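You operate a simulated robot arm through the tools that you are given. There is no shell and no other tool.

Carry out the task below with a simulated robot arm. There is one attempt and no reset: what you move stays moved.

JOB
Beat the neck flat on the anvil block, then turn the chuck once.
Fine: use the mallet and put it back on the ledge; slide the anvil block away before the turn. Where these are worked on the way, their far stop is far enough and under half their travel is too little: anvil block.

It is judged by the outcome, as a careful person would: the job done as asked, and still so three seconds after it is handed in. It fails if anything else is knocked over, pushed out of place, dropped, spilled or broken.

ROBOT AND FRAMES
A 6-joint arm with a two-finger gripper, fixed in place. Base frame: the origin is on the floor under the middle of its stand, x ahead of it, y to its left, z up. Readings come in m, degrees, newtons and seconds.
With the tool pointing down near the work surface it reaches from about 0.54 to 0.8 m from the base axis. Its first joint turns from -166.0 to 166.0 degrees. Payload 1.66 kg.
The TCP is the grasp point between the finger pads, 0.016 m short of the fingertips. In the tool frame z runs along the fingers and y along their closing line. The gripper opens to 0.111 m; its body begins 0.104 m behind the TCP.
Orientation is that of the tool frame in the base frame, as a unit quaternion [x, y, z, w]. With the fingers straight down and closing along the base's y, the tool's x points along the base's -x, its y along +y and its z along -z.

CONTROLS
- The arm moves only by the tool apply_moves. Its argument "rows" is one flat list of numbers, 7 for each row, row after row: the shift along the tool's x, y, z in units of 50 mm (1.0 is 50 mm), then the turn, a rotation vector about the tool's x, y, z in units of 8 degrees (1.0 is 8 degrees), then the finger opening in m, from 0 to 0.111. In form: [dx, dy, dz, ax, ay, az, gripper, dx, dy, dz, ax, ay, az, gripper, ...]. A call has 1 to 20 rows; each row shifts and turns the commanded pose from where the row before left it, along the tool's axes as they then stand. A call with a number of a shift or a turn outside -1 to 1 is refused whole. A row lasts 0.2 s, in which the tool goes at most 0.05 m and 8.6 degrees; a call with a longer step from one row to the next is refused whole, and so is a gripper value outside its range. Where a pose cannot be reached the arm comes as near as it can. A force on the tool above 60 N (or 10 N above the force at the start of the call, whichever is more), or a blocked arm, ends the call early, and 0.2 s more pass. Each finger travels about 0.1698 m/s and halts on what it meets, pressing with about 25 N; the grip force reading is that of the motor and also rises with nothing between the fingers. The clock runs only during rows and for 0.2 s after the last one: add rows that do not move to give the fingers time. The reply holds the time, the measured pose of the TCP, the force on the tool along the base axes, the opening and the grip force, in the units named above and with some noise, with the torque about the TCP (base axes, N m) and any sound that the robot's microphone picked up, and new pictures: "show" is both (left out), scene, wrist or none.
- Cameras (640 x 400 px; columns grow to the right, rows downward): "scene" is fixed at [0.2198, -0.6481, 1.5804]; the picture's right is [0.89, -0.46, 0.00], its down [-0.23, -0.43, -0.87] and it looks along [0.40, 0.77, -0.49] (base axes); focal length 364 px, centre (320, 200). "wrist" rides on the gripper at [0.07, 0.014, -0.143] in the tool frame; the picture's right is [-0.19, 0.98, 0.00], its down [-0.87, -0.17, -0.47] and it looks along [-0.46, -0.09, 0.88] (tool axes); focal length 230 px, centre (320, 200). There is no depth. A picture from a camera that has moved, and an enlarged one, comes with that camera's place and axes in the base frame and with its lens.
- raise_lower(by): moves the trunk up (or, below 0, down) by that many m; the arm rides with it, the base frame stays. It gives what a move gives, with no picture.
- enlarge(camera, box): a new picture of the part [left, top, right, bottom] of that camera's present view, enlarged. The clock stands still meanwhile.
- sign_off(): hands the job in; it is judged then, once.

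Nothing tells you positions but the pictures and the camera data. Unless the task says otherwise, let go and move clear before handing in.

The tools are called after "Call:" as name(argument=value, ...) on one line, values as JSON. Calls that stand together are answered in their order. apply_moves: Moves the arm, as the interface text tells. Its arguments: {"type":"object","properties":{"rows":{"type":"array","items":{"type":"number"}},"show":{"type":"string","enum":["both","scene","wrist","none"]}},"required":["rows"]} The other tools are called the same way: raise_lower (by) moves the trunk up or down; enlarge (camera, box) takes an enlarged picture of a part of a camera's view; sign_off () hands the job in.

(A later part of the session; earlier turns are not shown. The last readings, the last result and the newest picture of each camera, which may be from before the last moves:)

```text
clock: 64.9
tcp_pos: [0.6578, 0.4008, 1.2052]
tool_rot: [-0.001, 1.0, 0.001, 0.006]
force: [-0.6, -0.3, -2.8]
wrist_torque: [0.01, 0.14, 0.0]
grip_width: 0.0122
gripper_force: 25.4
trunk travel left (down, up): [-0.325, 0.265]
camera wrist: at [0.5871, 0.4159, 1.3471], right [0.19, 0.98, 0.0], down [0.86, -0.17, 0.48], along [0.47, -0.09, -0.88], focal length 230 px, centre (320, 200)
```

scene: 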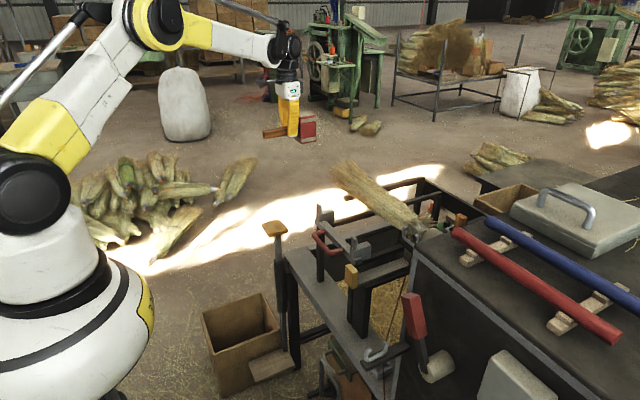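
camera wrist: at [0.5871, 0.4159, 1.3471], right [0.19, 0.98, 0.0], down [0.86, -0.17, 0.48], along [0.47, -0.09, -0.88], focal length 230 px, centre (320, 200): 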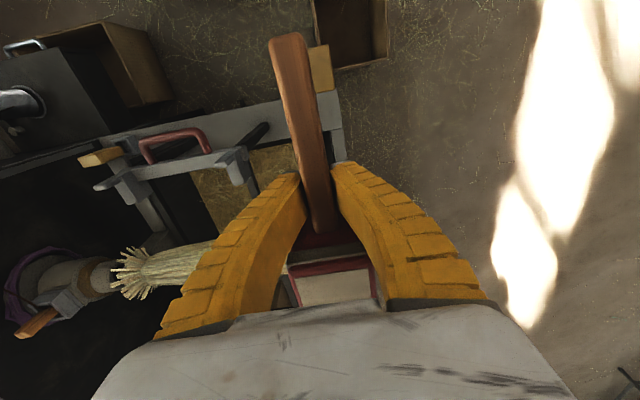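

The head now points toward +x. I'll move across to y = -0.0165 at height and then forward over the neck.

Call:
apply_moves(rows=[0, -0.927, 0, 0, 0, 0, 0, 0, -0.927, 0, 0, 0, 0, 0, 0, -0.927, 0, 0, 0, 0, 0, 0, -0.927, 0, 0, 0, 0, 0, 0, -0.927, 0, 0, 0, 0, 0, 0, -0.927, 0, 0, 0, 0, 0, 0, -0.927, 0, 0, 0, 0, 0, 0, -0.927, 0, 0, 0, 0, 0, 0, -0.927, 0, 0, 0, 0, 0, -0.6, 0, 0, 0, 0, 0, 0, -0.7, 0, 0.2, 0, 0, 0, 0, -0.7, 0, 0.2, 0, 0, 0, 0, -0.6, 0, 0.2, 0, 0, 0, 0, 0, 0, 0, 0, 0, 0, 0], show="both")

Call:
enlarge(camera="scene", box=[350, 120, 480, 260])

```text
clock: 67.9
tcp_pos: [0.7862, -0.0142, 1.1777]
tool_rot: [0.0, 1.0, 0.0, 0.006]
force: [-0.3, 0.6, -2.8]
wrist_torque: [0.02, 0.11, -0.01]
grip_width: 0.0123
gripper_force: 24.8
trunk travel left (down, up): [-0.325, 0.265]
camera wrist: at [0.715, -0.0001, 1.3199], right [0.19, 0.98, 0.0], down [0.86, -0.17, 0.48], along [0.47, -0.09, -0.88], focal length 230 px, centre (320, 200)
```

scene: 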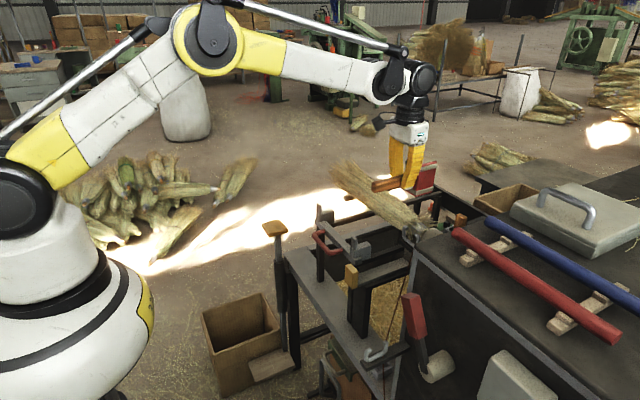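
wrist: 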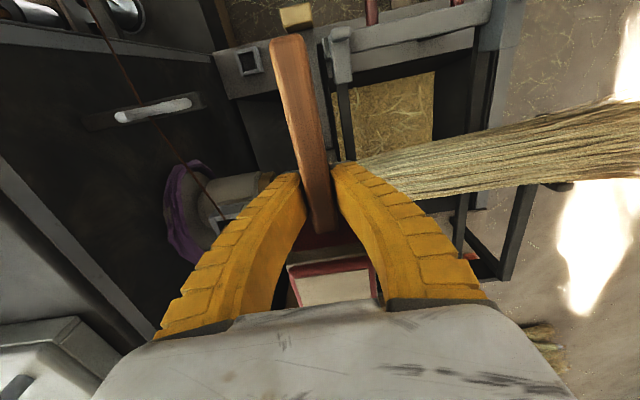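

```text
2.86 times, centred on (415, 190) of scene
camera zoom: at [0.2198, -0.6481, 1.5804], right [0.89, -0.46, 0.0], down [-0.23, -0.43, -0.87], along [0.4, 0.77, -0.49], focal length 1039 px, centre (49, 229)
```

zoom: 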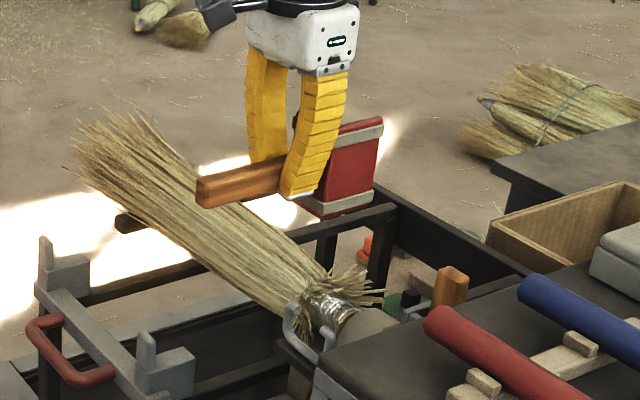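

I'll line the head up over the neck (head centre about x 0.867), come down slowly to near contact, and check.

Call:
apply_moves(rows=[-0.58, -0.05, 0.3, 0, 0, 0, 0, 0, 0, 0.6, 0, 0, 0, 0, 0, 0, 0.5, 0, 0, 0, 0, 0, 0, 0, 0, 0, 0, 0], show="both")

Call:
enlarge(camera="scene", box=[370, 150, 470, 260])

```text
clock: 68.9
tcp_pos: [0.8153, -0.0169, 1.107]
tool_rot: [0.0, 1.0, 0.001, 0.007]
force: [0.0, 0.6, -3.0]
wrist_torque: [0.02, 0.13, -0.01]
grip_width: 0.0119
gripper_force: 24.9
trunk travel left (down, up): [-0.325, 0.265]
camera wrist: at [0.7454, -0.0032, 1.2499], right [0.19, 0.98, 0.0], down [0.86, -0.17, 0.48], along [0.47, -0.09, -0.88], focal length 230 px, centre (320, 200)
```

scene: 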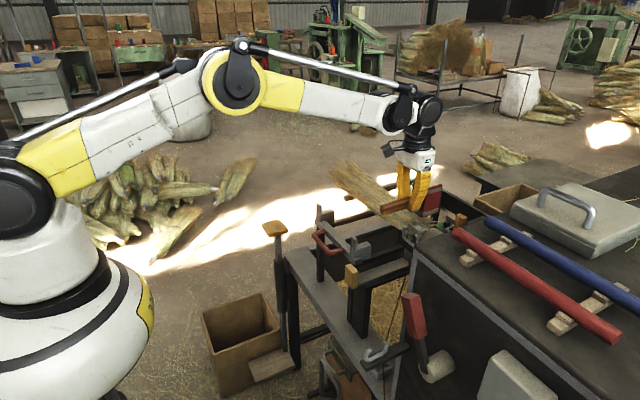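
wrist: 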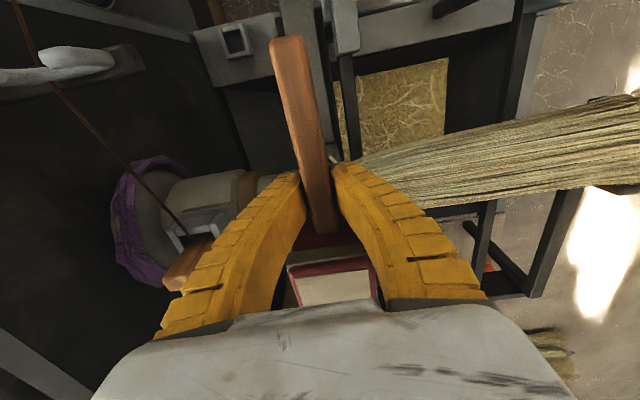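

```text
3.64 times, centred on (420, 205) of scene
camera zoom: at [0.2198, -0.6481, 1.5804], right [0.89, -0.46, 0.0], down [-0.23, -0.43, -0.87], along [0.4, 0.77, -0.49], focal length 1322 px, centre (-44, 182)
```

zoom: 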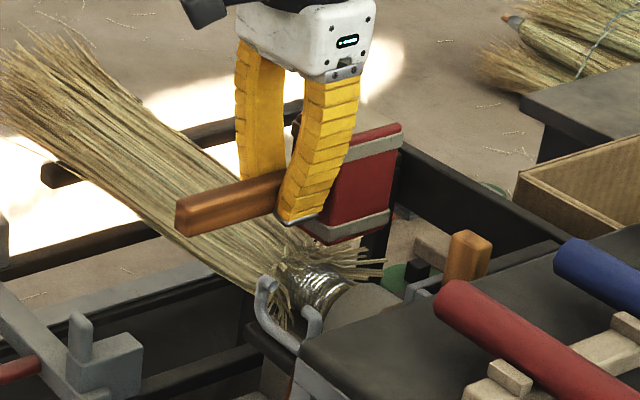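

Call:
apply_moves(rows=[0, -0.03, 0.15, 0, 0, 0, 0, 0, 0, 0.15, 0, 0, 0, 0, 0, 0, 0.1, 0, 0, 0, 0, 0, 0, 0, 0, 0, 0, 0], show="scene")

Call:
enlarge(camera="scene", box=[370, 150, 470, 260])

```text
clock: 69.9
tcp_pos: [0.8181, -0.0222, 1.0843]
tool_rot: [0.0, 1.0, 0.0, 0.006]
force: [0.0, 0.7, -3.0]
wrist_torque: [0.04, 0.13, 0.0]
grip_width: 0.0118
gripper_force: 25.5
trunk travel left (down, up): [-0.325, 0.265]
```

scene: 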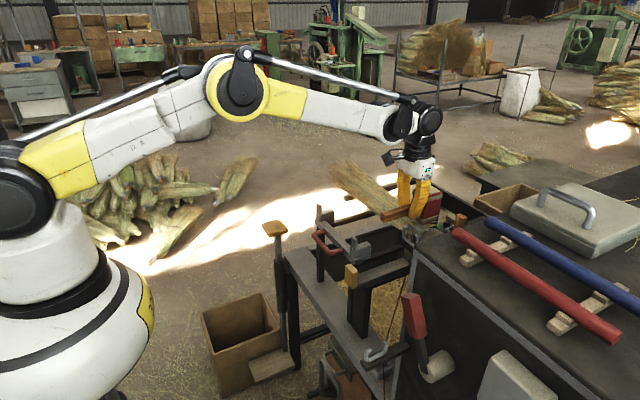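

```text
3.64 times, centred on (420, 205) of scene
camera zoom: at [0.2198, -0.6481, 1.5804], right [0.89, -0.46, 0.0], down [-0.23, -0.43, -0.87], along [0.4, 0.77, -0.49], focal length 1322 px, centre (-44, 182)
```

zoom: 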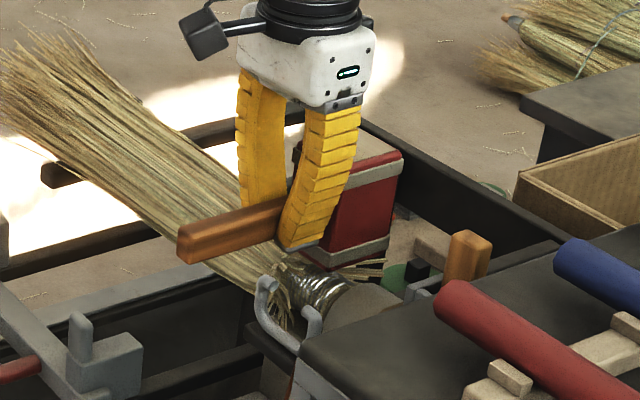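

Call:
apply_moves(rows=[0, 0.05, 0.1, 0, 0, 0, 0, 0, 0, 0.1, 0, 0, 0, 0, 0, 0, 0, 0, 0, 0, 0], show="none")

```text
clock: 70.7
tcp_pos: [0.8185, -0.0181, 1.0755]
tool_rot: [0.0, 1.0, 0.0, 0.007]
force: [0.5, 0.2, -2.8]
wrist_torque: [0.01, 0.12, 0.02]
grip_width: 0.0121
gripper_force: 24.8
trunk travel left (down, up): [-0.325, 0.265]
```

Call:
apply_moves(rows=[0, 0, 0.1, 0, 0, 0, 0, 0, 0, 0.1, 0, 0, 0, 0, 0, 0, 0, 0, 0, 0, 0], show="none")

```text
clock: 71.5
tcp_pos: [0.8192, -0.0171, 1.0655]
tool_rot: [0.0, 1.0, 0.0, 0.007]
force: [1.7, -1.7, 5.3]
wrist_torque: [0.02, -0.33, -0.05]
grip_width: 0.0143
gripper_force: 25.2
trunk travel left (down, up): [-0.325, 0.265]
```

I felt contact at TCP z ≈ 1.067, so I'll try a first measured blow: up 50 mm, down fast, then back up.

Call:
apply_moves(rows=[0, 0, -0.6, 0, 0, 0, 0, 0, 0, -0.6, 0, 0, 0, 0, 0, 0, 0, 0, 0, 0, 0, 0, 0, 0.3, 0, 0, 0, 0, 0, 0, 1.0, 0, 0, 0, 0, 0, 0, -1.0, 0, 0, 0, 0, 0, 0, 0, 0, 0, 0, 0], show="scene")

Call:
enlarge(camera="scene", box=[370, 150, 470, 260])

```text
clock: 73.1
tcp_pos: [0.8193, -0.0189, 1.11]
tool_rot: [0.0, 1.0, -0.001, 0.006]
force: [0.4, -0.1, -2.2]
wrist_torque: [-0.04, 0.18, -0.01]
grip_width: 0.0121
gripper_force: 24.9
trunk travel left (down, up): [-0.325, 0.265]
```

scene: 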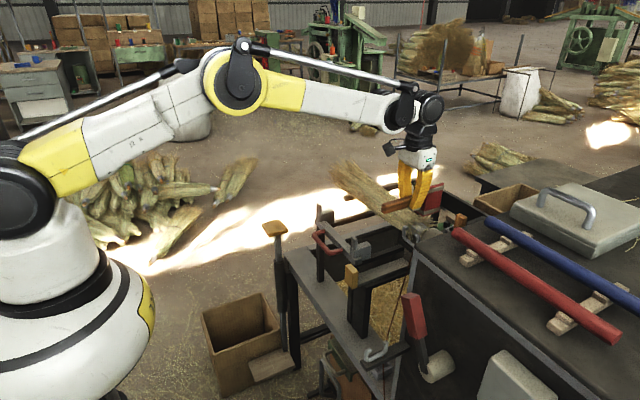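

```text
3.64 times, centred on (420, 205) of scene
camera zoom: at [0.2198, -0.6481, 1.5804], right [0.89, -0.46, 0.0], down [-0.23, -0.43, -0.87], along [0.4, 0.77, -0.49], focal length 1322 px, centre (-44, 182)
```

zoom: 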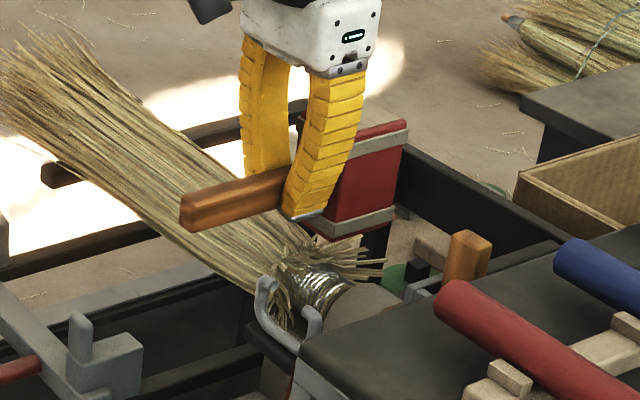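

No sound was picked up, so that blow was too light. I'll strike deeper at full speed.

Call:
apply_moves(rows=[0, 0, -0.3, 0, 0, 0, 0, 0, 0, 0.4, 0, 0, 0, 0, 0, 0, 1.0, 0, 0, 0, 0, 0, 0, -1.0, 0, 0, 0, 0, 0, 0, 0, 0, 0, 0, 0], show="scene")

Call:
enlarge(camera="scene", box=[370, 150, 470, 260])

```text
clock: 74.3
tcp_pos: [0.8171, -0.018, 1.1047]
tool_rot: [0.0, 1.0, 0.0, 0.007]
force: [1.0, 0.0, -3.5]
wrist_torque: [-0.01, 0.15, 0.0]
grip_width: 0.0121
gripper_force: 24.9
trunk travel left (down, up): [-0.325, 0.265]
```

scene: 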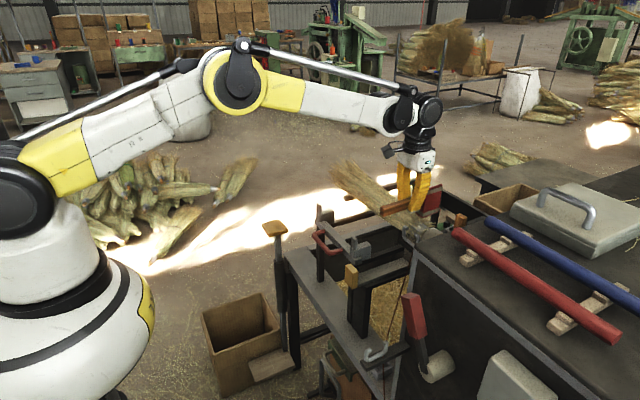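

```text
3.64 times, centred on (420, 205) of scene
camera zoom: at [0.2198, -0.6481, 1.5804], right [0.89, -0.46, 0.0], down [-0.23, -0.43, -0.87], along [0.4, 0.77, -0.49], focal length 1322 px, centre (-44, 182)
```

zoom: 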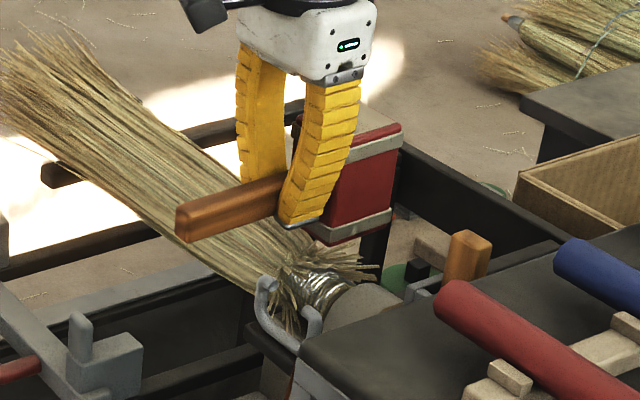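

The straw flares around the neck shifted slightly, so that blow did something. I'll go on with slightly deeper strikes.

Call:
apply_moves(rows=[0, 0, -0.2, 0, 0, 0, 0, 0, 0, 0.3, 0, 0, 0, 0, 0, 0, 1.0, 0, 0, 0, 0, 0, 0, -1.0, 0, 0, 0, 0, 0, 0, 0, 0, 0, 0, 0, 0, 0, 0.15, 0, 0, 0, 0, 0, 0, 1.0, 0, 0, 0, 0, 0, 0, -1.0, 0, 0, 0, 0, 0, 0, 0, 0, 0, 0, 0], show="scene")

Call:
enlarge(camera="scene", box=[380, 180, 460, 260])

```text
clock: 76.3
tcp_pos: [0.8191, -0.0177, 1.0933]
tool_rot: [-0.001, 1.0, 0.001, 0.007]
force: [0.1, 0.0, -3.2]
wrist_torque: [-0.02, 0.15, 0.0]
grip_width: 0.0123
gripper_force: 24.6
trunk travel left (down, up): [-0.325, 0.265]
```

scene: 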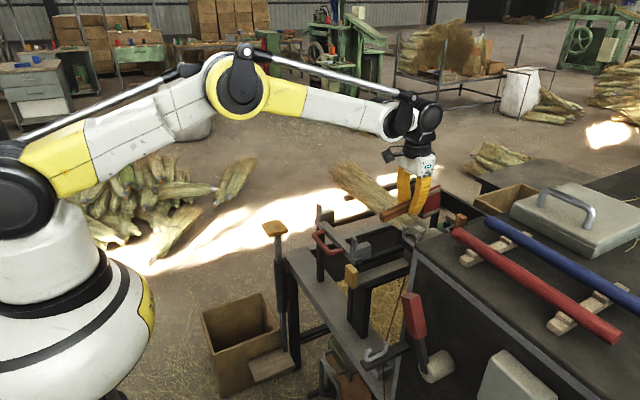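

```text
5.00 times, centred on (420, 220) of scene
camera zoom: at [0.2198, -0.6481, 1.5804], right [0.89, -0.46, 0.0], down [-0.23, -0.43, -0.87], along [0.4, 0.77, -0.49], focal length 1818 px, centre (-180, 100)
```

zoom: 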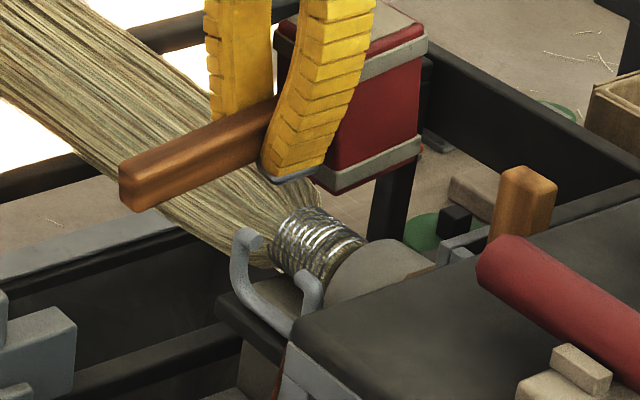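

The splayed straw ends have gone and the neck now shows a clean wire winding. I'll lift away and look closely before deciding whether more blows are needed.

Call:
apply_moves(rows=[0, 0, -0.8, 0, 0, 0, 0, 0.6, 0, -0.7, 0, 0, 0, 0, 0.9, 0, -0.2, 0, 0, 0, 0, 0.9, 0, 0, 0, 0, 0, 0, 0, 0, 0, 0, 0, 0, 0], show="both")

Call:
enlarge(camera="wrist", box=[200, 80, 440, 300])

Call:
enlarge(camera="scene", box=[370, 190, 460, 260])

```text
clock: 77.5
tcp_pos: [0.7001, -0.0145, 1.1751]
tool_rot: [0.0, 1.0, 0.0, 0.006]
force: [0.6, 0.0, -2.6]
wrist_torque: [0.01, 0.14, 0.03]
grip_width: 0.0119
gripper_force: 24.8
trunk travel left (down, up): [-0.325, 0.265]
camera wrist: at [0.6289, -0.0011, 1.3194], right [0.19, 0.98, 0.0], down [0.86, -0.17, 0.48], along [0.47, -0.09, -0.88], focal length 230 px, centre (320, 200)
```

scene: 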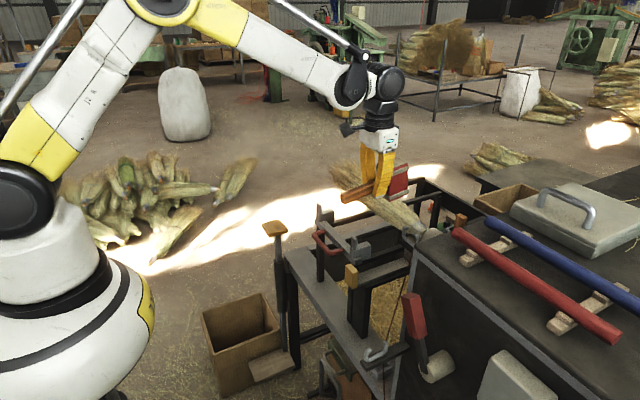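
wrist: 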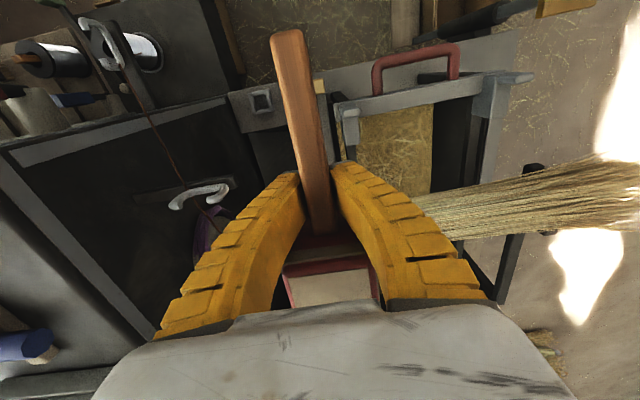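

```text
1.82 times, centred on (320, 190) of wrist
camera zoom: at [0.6289, -0.0011, 1.3194], right [0.19, 0.98, 0.0], down [0.86, -0.17, 0.48], along [0.47, -0.09, -0.88], focal length 418 px, centre (320, 218)
```

zoom: 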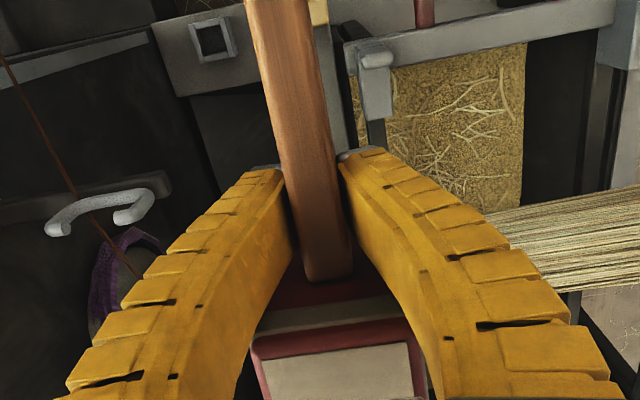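

```text
5.71 times, centred on (415, 225) of scene
camera zoom: at [0.2198, -0.6481, 1.5804], right [0.89, -0.46, 0.0], down [-0.23, -0.43, -0.87], along [0.4, 0.77, -0.49], focal length 2078 px, centre (-223, 57)
```

zoom: 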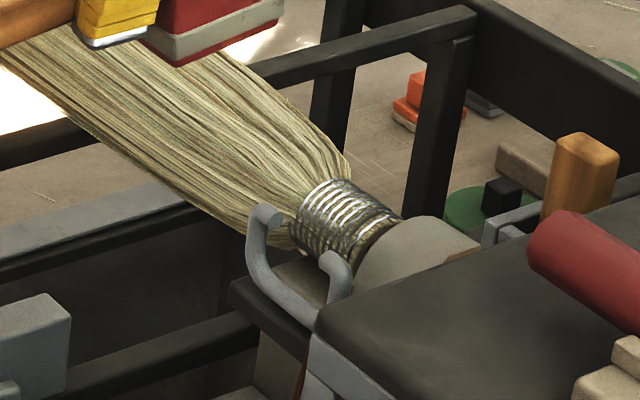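

The splayed ends are all beaten down. I'll carry the mallet back at height, checking the neck from the wrist camera on the way at the same spot as before.

Call:
apply_moves(rows=[0.42, 0, -0.3, 0, 0, 0, 0, 0.42, 0, -0.3, 0, 0, 0, 0, 0, 0.92, 0, 0, 0, 0, 0, 0, 0.92, 0, 0, 0, 0, 0, 0, 0.92, 0, 0, 0, 0, 0, 0, 0.92, 0, 0, 0, 0, 0, 0, 0.92, 0, 0, 0, 0, 0, 0, 0.92, 0, 0, 0, 0, 0, 0, 0.92, 0, 0, 0, 0, 0, 0, 0.92, 0, 0, 0, 0, 0, 0, 0.92, 0, 0, 0, 0, 0, 0, 0, 0, 0, 0, 0, 0], show="both")

Call:
enlarge(camera="wrist", box=[0, 180, 250, 360])

Call:
enlarge(camera="scene", box=[240, 70, 340, 160])

```text
clock: 80.1
tcp_pos: [0.6514, 0.3974, 1.2032]
tool_rot: [0.0, 1.0, 0.0, 0.005]
force: [0.3, 0.5, -2.1]
wrist_torque: [0.01, 0.11, 0.03]
grip_width: 0.012
gripper_force: 24.6
trunk travel left (down, up): [-0.325, 0.265]
camera wrist: at [0.5807, 0.4117, 1.3465], right [0.19, 0.98, 0.0], down [0.86, -0.17, 0.48], along [0.47, -0.09, -0.88], focal length 230 px, centre (320, 200)
```

scene: 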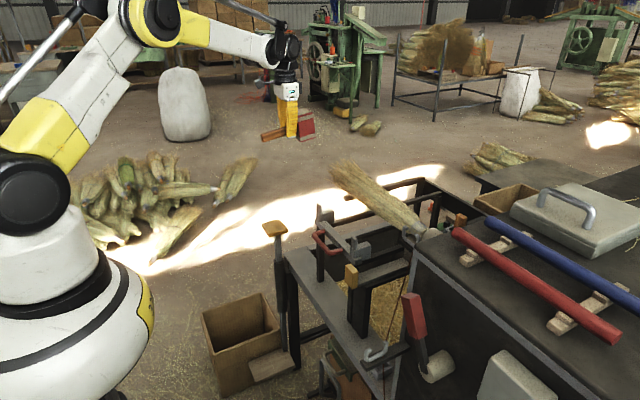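
wrist: 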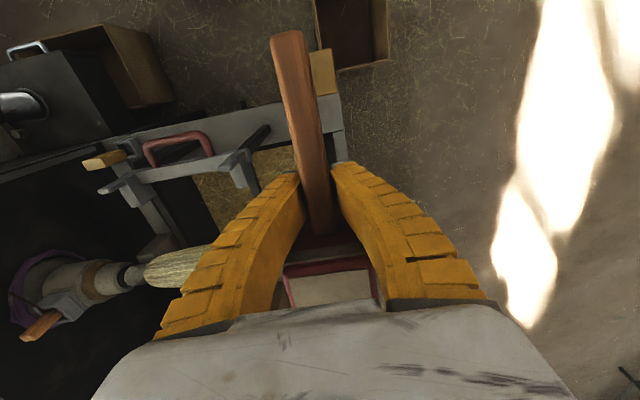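

```text
2.22 times, centred on (125, 270) of wrist
camera zoom: at [0.5807, 0.4117, 1.3465], right [0.19, 0.98, 0.0], down [0.86, -0.17, 0.48], along [0.47, -0.09, -0.88], focal length 511 px, centre (753, 44)
```

zoom: 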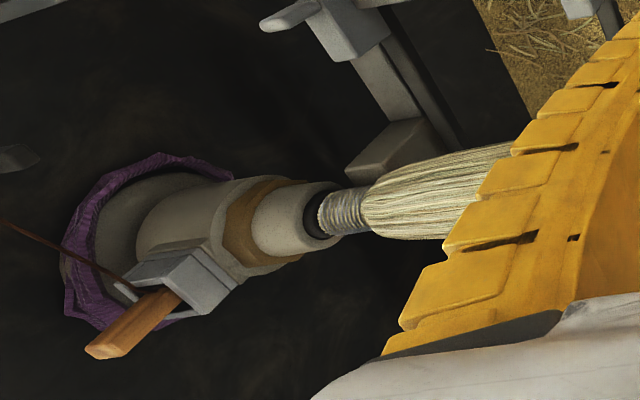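

```text
4.44 times, centred on (290, 115) of scene
camera zoom: at [0.2198, -0.6481, 1.5804], right [0.89, -0.46, 0.0], down [-0.23, -0.43, -0.87], along [0.4, 0.77, -0.49], focal length 1616 px, centre (453, 578)
```

zoom: 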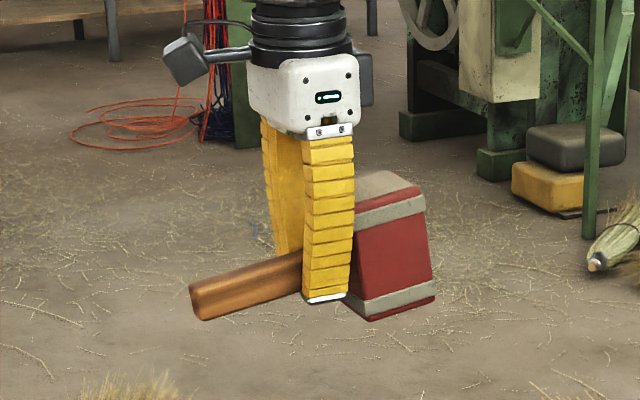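

The neck is clean all round. The mallet has tipped about 7° in the grip from the blows, so I'll correct for that with the tool pitch before putting it back.

Call:
apply_moves(rows=[0, 0, 0, 0, 0.85, 0, 0, 0, 0, 0, 0, 0, 0, 0], show="scene")

Call:
enlarge(camera="scene", box=[240, 70, 340, 160])

```text
clock: 80.7
tcp_pos: [0.6527, 0.3974, 1.205]
tool_rot: [0.0, 0.999, 0.0, -0.052]
force: [-0.8, -0.6, -2.2]
wrist_torque: [0.01, 0.11, 0.06]
grip_width: 0.0121
gripper_force: 24.6
trunk travel left (down, up): [-0.325, 0.265]
```

scene: 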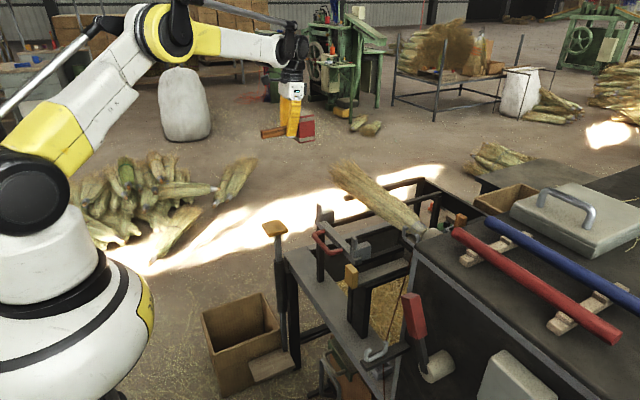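

```text
4.44 times, centred on (290, 115) of scene
camera zoom: at [0.2198, -0.6481, 1.5804], right [0.89, -0.46, 0.0], down [-0.23, -0.43, -0.87], along [0.4, 0.77, -0.49], focal length 1616 px, centre (453, 578)
```

zoom: 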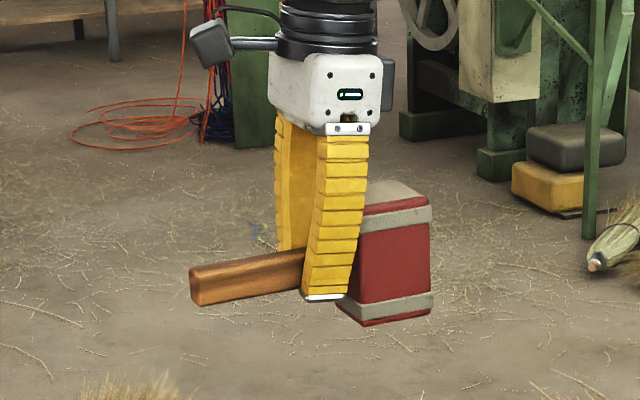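

That levels the head. I'll undo the pitch, yaw 90°, then apply it again, so the mallet faces the way it lay on the ledge.

Call:
apply_moves(rows=[0, 0, 0, 0, -0.85, 0, 0, 0, 0, 0, 0, 0, 0.9375, 0, 0, 0, 0, 0, 0, 0.9375, 0, 0, 0, 0, 0, 0, 0.9375, 0, 0, 0, 0, 0, 0, 0.9375, 0, 0, 0, 0, 0, 0, 0.9375, 0, 0, 0, 0, 0, 0, 0.9375, 0, 0, 0, 0, 0, 0, 0.9375, 0, 0, 0, 0, 0, 0, 0.9375, 0, 0, 0, 0, 0, 0, 0.9375, 0, 0, 0, 0, 0, 0, 0.9375, 0, 0, 0, 0, 0, 0, 0.9375, 0, 0, 0, 0, 0, 0, 0.9375, 0, 0, 0, 0, 0, 0.85, 0, 0, 0, 0, 0, 0, 0, 0, 0], show="both")

Call:
enlarge(camera="scene", box=[240, 70, 340, 160])

```text
clock: 83.9
tcp_pos: [0.6557, 0.3979, 1.2066]
tool_rot: [0.706, 0.706, 0.047, -0.038]
force: [0.2, 0.5, -2.6]
wrist_torque: [0.12, 0.01, 0.0]
grip_width: 0.0119
gripper_force: 24.9
trunk travel left (down, up): [-0.325, 0.265]
camera wrist: at [0.6676, 0.4501, 1.3571], right [0.98, -0.19, -0.01], down [-0.17, -0.92, 0.36], along [-0.08, -0.36, -0.93], focal length 230 px, centre (320, 200)
```

scene: 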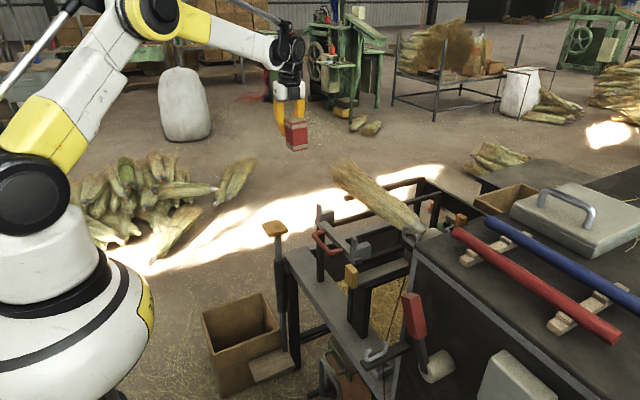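
wrist: 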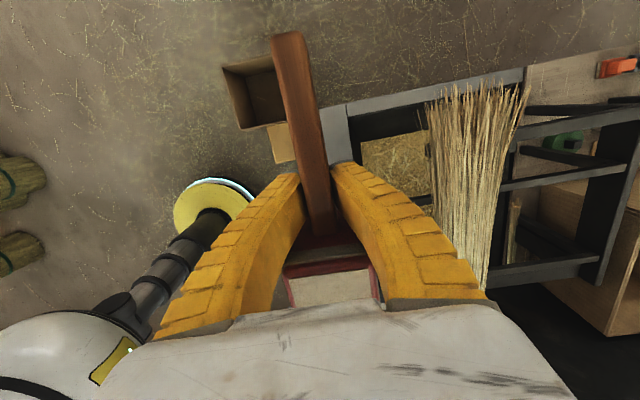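

```text
4.44 times, centred on (290, 115) of scene
camera zoom: at [0.2198, -0.6481, 1.5804], right [0.89, -0.46, 0.0], down [-0.23, -0.43, -0.87], along [0.4, 0.77, -0.49], focal length 1616 px, centre (453, 578)
```

zoom: 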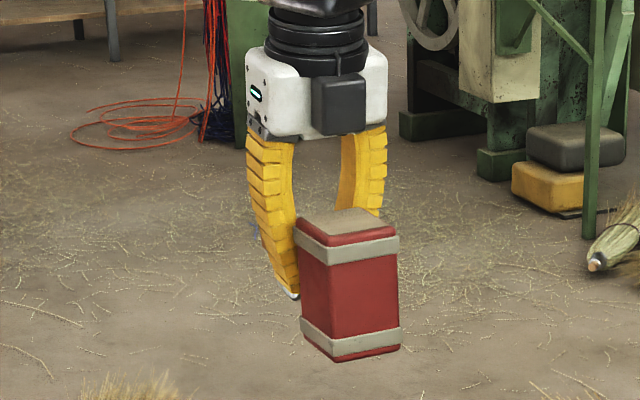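

Call:
apply_moves(rows=[0, 0.5, 0, 0, 0, 0, 0, 0, 0, 0, 0, 0, 0, 0], show="none")

Call:
raise_lower(by=-0.25)

```text
clock: 84.5
tcp_pos: [0.6791, 0.3957, 1.2078]
tool_rot: [0.705, 0.706, 0.047, -0.036]
force: [-0.2, 0.1, -3.3]
wrist_torque: [0.11, -0.01, -0.02]
grip_width: 0.012
gripper_force: 25.1
trunk travel left (down, up): [-0.325, 0.265]
```

```text
clock: 87.1
tcp_pos: [0.6792, 0.3952, 0.9578]
tool_rot: [0.705, 0.706, 0.046, -0.037]
force: [0.4, 0.3, -2.7]
wrist_torque: [0.09, -0.01, 0.02]
grip_width: 0.0122
gripper_force: 24.8
trunk travel left (down, up): [-0.075, 0.515]
```

Call:
apply_moves(rows=[-0.088, 0.18, 0.795, 0, 0, 0, 0, -0.088, 0, 0.795, 0, 0, 0, 0, -0.088, 0, 0.795, 0, 0, 0, 0, -0.265, 0, 0.574, 0, 0, 0, 0, -0.42, -0.08, 0.155, 0, 0, 0, 0, -0.336, -0.06, 0.124, 0, 0, 0, 0, 0, 0, 0, 0, 0, 0, 0], show="both")

Call:
enlarge(camera="scene", box=[250, 160, 370, 300])

```text
clock: 88.7
tcp_pos: [0.6821, 0.3498, 0.791]
tool_rot: [0.706, 0.706, 0.046, -0.038]
force: [-0.3, -0.8, -3.3]
wrist_torque: [0.1, -0.02, -0.01]
grip_width: 0.0122
gripper_force: 25.3
trunk travel left (down, up): [-0.075, 0.515]
camera wrist: at [0.6941, 0.4029, 0.9415], right [0.98, -0.19, -0.01], down [-0.17, -0.92, 0.36], along [-0.08, -0.36, -0.93], focal length 230 px, centre (320, 200)
```

scene: 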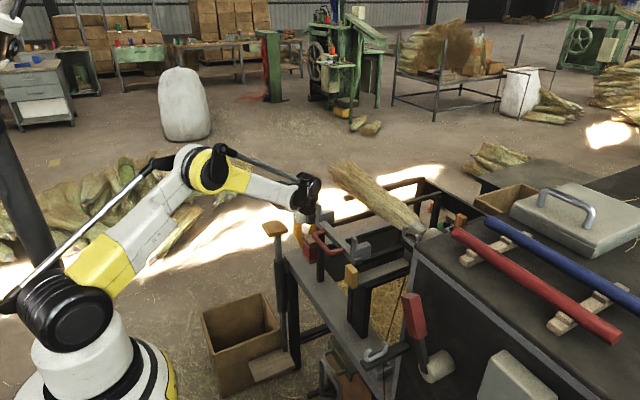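
wrist: 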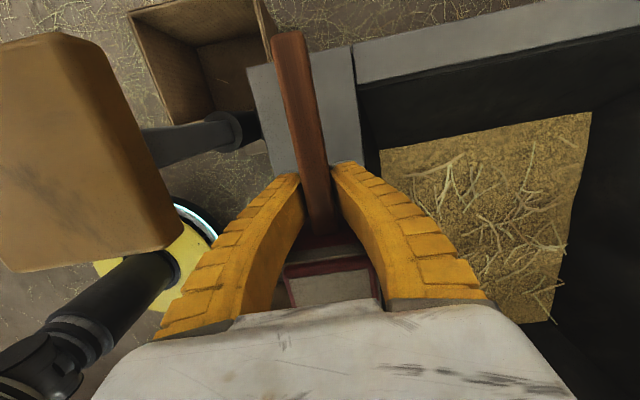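

```text
2.86 times, centred on (310, 230) of scene
camera zoom: at [0.2198, -0.6481, 1.5804], right [0.89, -0.46, 0.0], down [-0.23, -0.43, -0.87], along [0.4, 0.77, -0.49], focal length 1039 px, centre (349, 114)
```

zoom: 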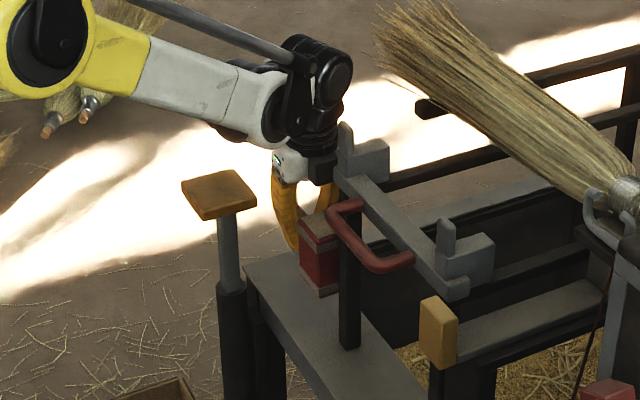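

Call:
apply_moves(rows=[-0.044, 0, 0.398, 0, 0, 0, 0, -0.044, 0, 0.398, 0, 0, 0, 0, -0.011, 0, 0.1, 0, 0, 0, 0, 0, 0, 0, 0, 0, 0, 0], show="none")

```text
clock: 89.7
tcp_pos: [0.6846, 0.3514, 0.7444]
tool_rot: [0.705, 0.706, 0.047, -0.038]
force: [-0.3, 0.2, -3.7]
wrist_torque: [0.09, -0.02, -0.02]
grip_width: 0.0122
gripper_force: 25.5
trunk travel left (down, up): [-0.075, 0.515]
```

Call:
apply_moves(rows=[-0.04, -0.05, 0.1, 0, 0, 0, 0, -0.02, 0, 0.08, 0, 0, 0, 0, 0, 0, 0, 0, 0, 0, 0], show="none")

```text
clock: 90.5
tcp_pos: [0.6803, 0.3478, 0.7358]
tool_rot: [0.706, 0.706, 0.046, -0.037]
force: [0.6, 0.2, -3.9]
wrist_torque: [0.14, -0.01, -0.02]
grip_width: 0.0121
gripper_force: 24.9
trunk travel left (down, up): [-0.075, 0.515]
```

Call:
apply_moves(rows=[0, 0, 0.08, 0, 0, 0, 0, 0, 0, 0, 0, 0, 0, 0], show="none")

```text
clock: 91.1
tcp_pos: [0.6814, 0.3492, 0.7314]
tool_rot: [0.705, 0.706, 0.046, -0.038]
force: [0.4, -0.1, -2.6]
wrist_torque: [0.1, 0.0, 0.0]
grip_width: 0.0122
gripper_force: 24.8
trunk travel left (down, up): [-0.075, 0.515]
```

Call:
apply_moves(rows=[0, 0, 0.06, 0, 0, 0, 0, 0, 0, 0.04, 0, 0, 0, 0, 0, 0, 0, 0, 0, 0, 0], show="both")

Call:
enlarge(camera="scene", box=[270, 210, 350, 300])

```text
clock: 91.9
tcp_pos: [0.6819, 0.3511, 0.727]
tool_rot: [0.705, 0.707, 0.047, -0.038]
force: [2.8, -0.2, 5.0]
wrist_torque: [-0.09, -0.04, 0.04]
grip_width: 0.0146
gripper_force: 25.2
trunk travel left (down, up): [-0.075, 0.515]
camera wrist: at [0.6939, 0.4037, 0.8777], right [0.98, -0.19, -0.01], down [-0.17, -0.92, 0.36], along [-0.08, -0.36, -0.93], focal length 230 px, centre (320, 200)
```

scene: 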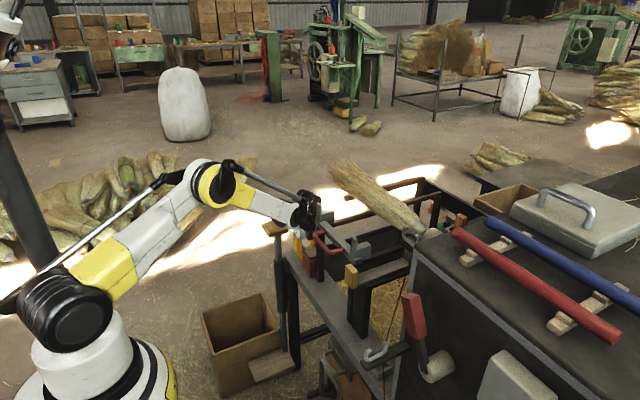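
wrist: 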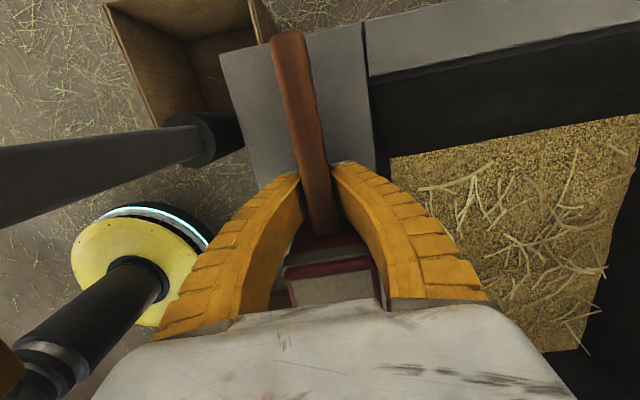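

```text
4.44 times, centred on (310, 255) of scene
camera zoom: at [0.2198, -0.6481, 1.5804], right [0.89, -0.46, 0.0], down [-0.23, -0.43, -0.87], along [0.4, 0.77, -0.49], focal length 1616 px, centre (364, -44)
```

zoom: 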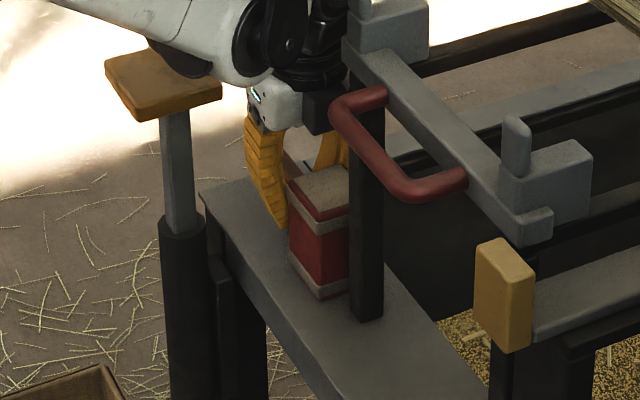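

The mallet head is resting on the ledge (the force reversed to +5 N). I'll open the fingers and lift off.

Call:
apply_moves(rows=[0, 0, 0, 0, 0, 0, 0.02, 0, 0, 0, 0, 0, 0, 0.035, 0, 0, 0, 0, 0, 0, 0.048, 0, 0, 0, 0, 0, 0, 0.048], show="both")

Call:
enlarge(camera="wrist", box=[220, 60, 460, 320])

Call:
enlarge(camera="scene", box=[270, 210, 350, 300])

```text
clock: 92.9
tcp_pos: [0.6814, 0.3504, 0.7259]
tool_rot: [0.705, 0.706, 0.046, -0.038]
force: [-0.6, 0.0, 0.5]
wrist_torque: [0.01, 0.02, -0.02]
grip_width: 0.0498
gripper_force: 1.6
trunk travel left (down, up): [-0.075, 0.515]
camera wrist: at [0.6939, 0.4039, 0.8774], right [0.98, -0.19, -0.01], down [-0.17, -0.92, 0.36], along [-0.08, -0.36, -0.93], focal length 230 px, centre (320, 200)
```

scene: 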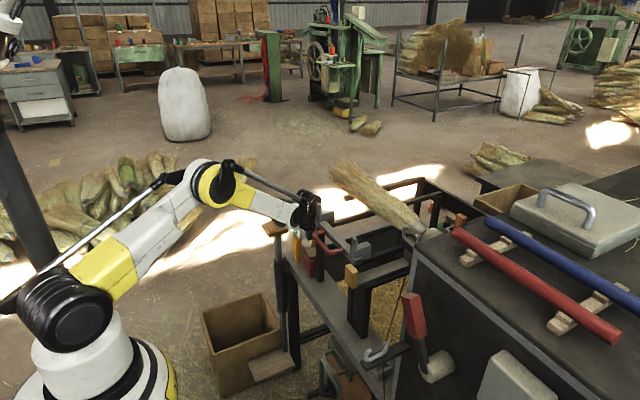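
wrist: 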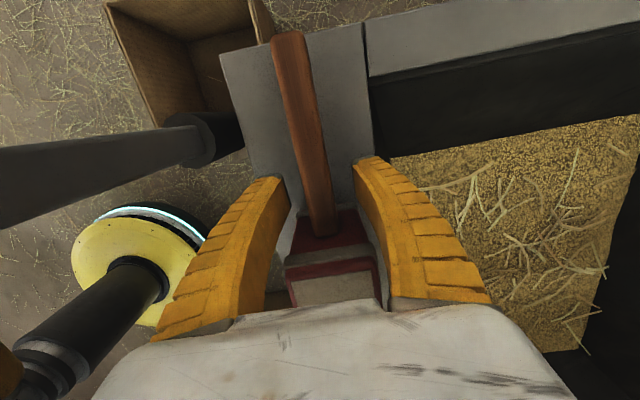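

```text
1.54 times, centred on (340, 190) of wrist
camera zoom: at [0.6939, 0.4039, 0.8774], right [0.98, -0.19, -0.01], down [-0.17, -0.92, 0.36], along [-0.08, -0.36, -0.93], focal length 354 px, centre (289, 215)
```

zoom: 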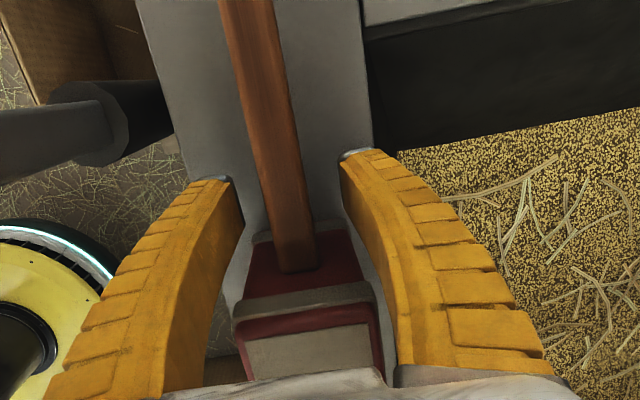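

```text
4.44 times, centred on (310, 255) of scene
camera zoom: at [0.2198, -0.6481, 1.5804], right [0.89, -0.46, 0.0], down [-0.23, -0.43, -0.87], along [0.4, 0.77, -0.49], focal length 1616 px, centre (364, -44)
```

zoom: 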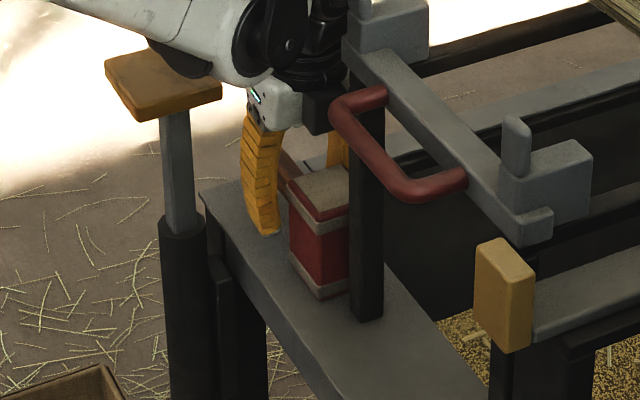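

Call:
apply_moves(rows=[0.044, 0, -0.398, 0, 0, 0, 0.048, 0.088, 0, -0.795, 0, 0, 0, 0.048, 0.088, 0, -0.795, 0, 0, 0, 0.048, 0.088, 0, -0.795, 0, 0, 0, 0.048, 0.088, 0, -0.795, 0, 0, 0, 0.048, 0, 0, 0, 0, -0.85, 0, 0.048, 0, 0, 0, 0, 0, 0, 0.048], show="both")

Call:
enlarge(camera="scene", box=[260, 190, 360, 300])

```text
clock: 94.5
tcp_pos: [0.6799, 0.3501, 0.9062]
tool_rot: [0.707, 0.707, 0.004, 0.004]
force: [0.9, 0.3, -0.5]
wrist_torque: [-0.04, 0.01, 0.01]
grip_width: 0.0502
gripper_force: 1.4
trunk travel left (down, up): [-0.075, 0.515]
camera wrist: at [0.6927, 0.4201, 1.0496], right [0.98, -0.19, 0.01], down [-0.17, -0.86, 0.47], along [-0.08, -0.46, -0.88], focal length 230 px, centre (320, 200)
```

scene: 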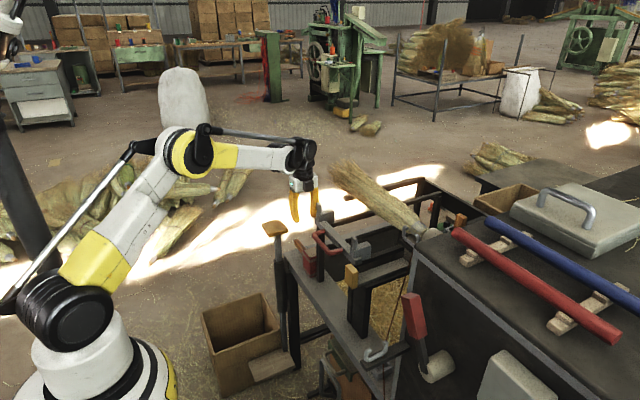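
wrist: 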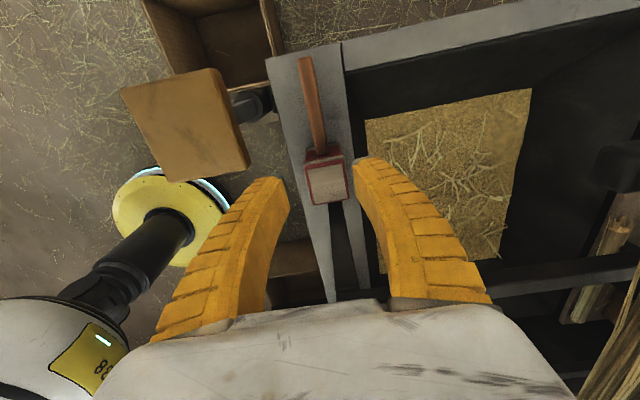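

```text
3.64 times, centred on (310, 245) of scene
camera zoom: at [0.2198, -0.6481, 1.5804], right [0.89, -0.46, 0.0], down [-0.23, -0.43, -0.87], along [0.4, 0.77, -0.49], focal length 1322 px, centre (356, 36)
```

zoom: 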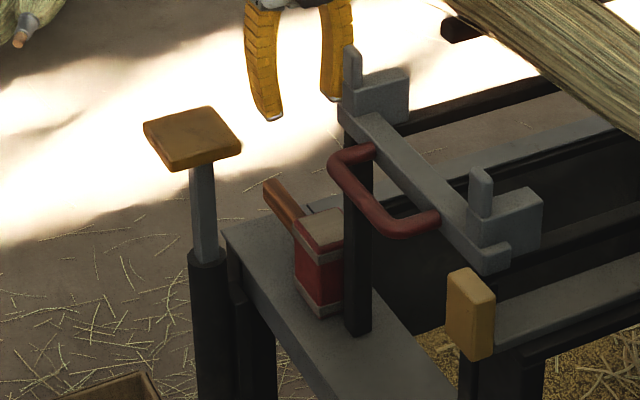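

The mallet is back on the ledge, upright where it was. Next I'll slide the anvil away: raise the trunk, return above the knob, and push it to its far stop.

Call:
raise_lower(by=0.15)

Call:
apply_moves(rows=[0, 0, -0.9, 0, 0, 0, 0.048, -0.9, -0.08, 0, 0, 0, 0, 0.048, -0.9, -0.08, 0, 0, 0, 0, 0.048, -0.9, -0.08, 0, 0, 0, 0, 0.048, -0.9, -0.08, 0, 0, 0, 0, 0.048, -0.9, -0.08, 0, 0, 0, 0, 0.048, -0.9, -0.08, 0, 0, 0, 0, 0.048, -0.9, -0.08, 0, 0, 0, 0, 0.048, -0.9, -0.08, 0, 0, 0, 0, 0.048, 0, 0, 0, 0, 0, 0, 0.048], show="both")

Call:
enlarge(camera="wrist", box=[240, 60, 480, 240])

```text
clock: 96.3
tcp_pos: [0.68, 0.3489, 1.056]
tool_rot: [0.708, 0.707, 0.005, 0.005]
force: [-0.2, -0.2, 0.2]
wrist_torque: [-0.02, 0.02, 0.02]
grip_width: 0.0503
gripper_force: 1.2
trunk travel left (down, up): [-0.225, 0.365]
```

```text
clock: 98.5
tcp_pos: [0.6493, -0.0117, 1.1024]
tool_rot: [0.707, 0.707, 0.004, 0.005]
force: [0.3, -0.1, 0.2]
wrist_torque: [0.02, -0.02, 0.05]
grip_width: 0.0503
gripper_force: 1.5
trunk travel left (down, up): [-0.225, 0.365]
camera wrist: at [0.6616, 0.0593, 1.2461], right [0.98, -0.19, 0.01], down [-0.17, -0.87, 0.47], along [-0.08, -0.46, -0.88], focal length 230 px, centre (320, 200)
```

scene: 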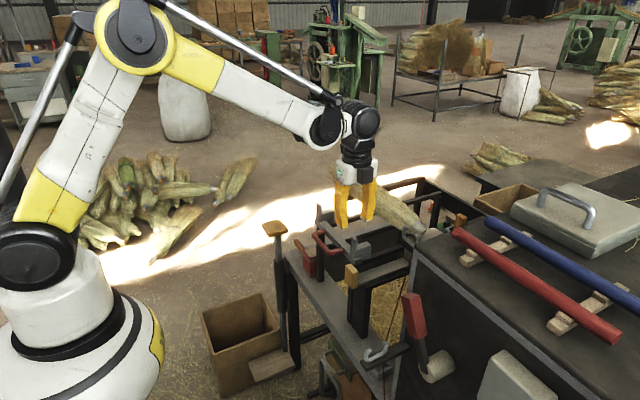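
wrist: 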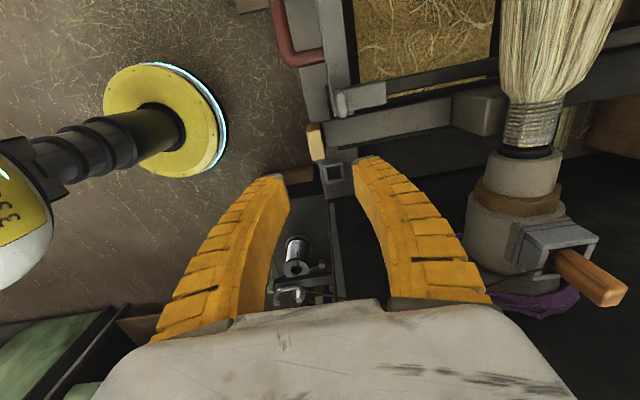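

```text
2.22 times, centred on (360, 150) of wrist
camera zoom: at [0.6616, 0.0593, 1.2461], right [0.98, -0.19, 0.01], down [-0.17, -0.87, 0.47], along [-0.08, -0.46, -0.88], focal length 511 px, centre (231, 311)
```

zoom: 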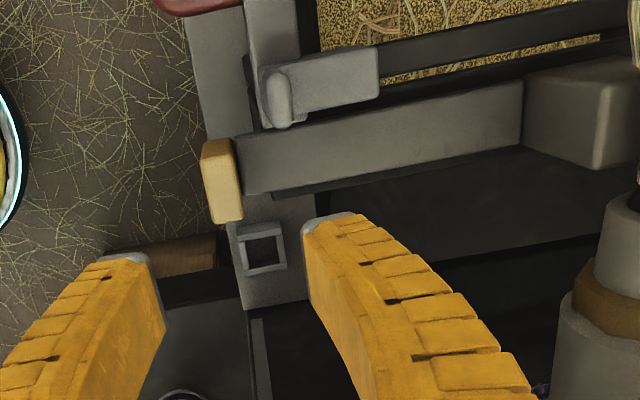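

Call:
apply_moves(rows=[-0.02, -0.02, 0.7, 0, 0, 0, 0.045, -0.02, -0.02, 0.7, 0, 0, 0, 0.045, -0.02, -0.02, 0.7, 0, 0, 0, 0.045, 0, 0, 0.7, 0, 0, 0, 0.045, 0, 0, 0.6, 0, 0, 0, 0.045, 0, 0, 0, 0, 0, 0, 0.045], show="wrist")

```text
clock: 99.9
tcp_pos: [0.6455, -0.0166, 0.9361]
tool_rot: [0.707, 0.707, 0.004, 0.004]
force: [-0.3, -0.2, -1.0]
wrist_torque: [-0.04, 0.01, 0.0]
grip_width: 0.0473
gripper_force: 2.0
trunk travel left (down, up): [-0.225, 0.365]
camera wrist: at [0.6583, 0.0549, 1.0784], right [0.98, -0.19, 0.01], down [-0.17, -0.87, 0.47], along [-0.08, -0.46, -0.88], focal length 230 px, centre (320, 200)
```

wrist: 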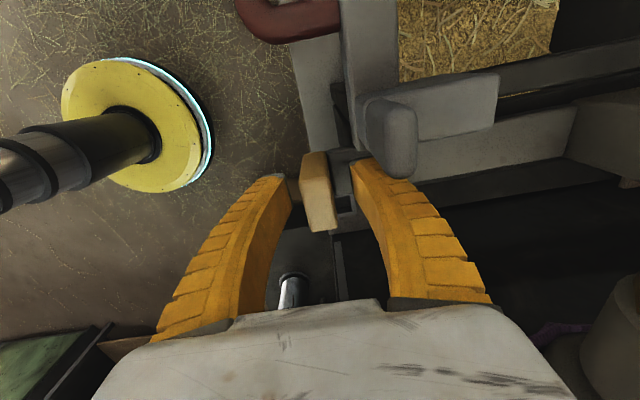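

Knob is between the fingers again. I'll close and push toward +x.

Call:
apply_moves(rows=[0, 0, 0, 0, 0, 0, 0.03, 0, 0, 0, 0, 0, 0, 0.01, 0, 0, 0, 0, 0, 0, 0.01, 0, 0.3, 0, 0, 0, 0, 0.01, 0, 0.3, 0, 0, 0, 0, 0.01, 0, 0.3, 0, 0, 0, 0, 0.01, 0, 0.3, 0, 0, 0, 0, 0.01, 0, 0, 0, 0, 0, 0, 0.01], show="none")

```text
clock: 101.7
tcp_pos: [0.7062, -0.0142, 0.9344]
tool_rot: [0.707, 0.707, 0.005, 0.005]
force: [-0.6, -12.7, 13.5]
wrist_torque: [-0.47, 0.06, -0.02]
grip_width: 0.0186
gripper_force: 34.4
trunk travel left (down, up): [-0.225, 0.365]
```

Call:
apply_moves(rows=[-0.03, 0.3, 0, 0, 0, 0, 0.01, 0, 0.3, 0, 0, 0, 0, 0.01, 0, 0.3, 0, 0, 0, 0, 0.01, 0, 0.2, 0, 0, 0, 0, 0.01, 0, 0, 0, 0, 0, 0, 0.01], show="wrist")

```text
clock: 102.9
tcp_pos: [0.7597, -0.016, 0.9346]
tool_rot: [0.707, 0.708, 0.005, 0.005]
force: [-0.3, -10.4, 14.5]
wrist_torque: [-0.02, -0.03, -0.02]
grip_width: 0.019
gripper_force: 34.0
trunk travel left (down, up): [-0.225, 0.365]
camera wrist: at [0.7725, 0.0549, 1.0776], right [0.98, -0.19, 0.01], down [-0.17, -0.87, 0.47], along [-0.08, -0.46, -0.88], focal length 230 px, centre (320, 200)
```

wrist: 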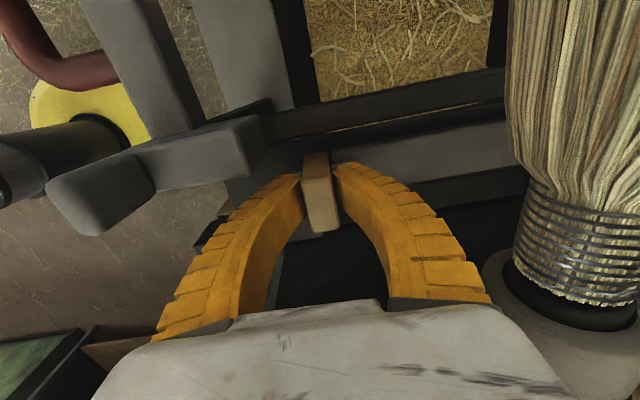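

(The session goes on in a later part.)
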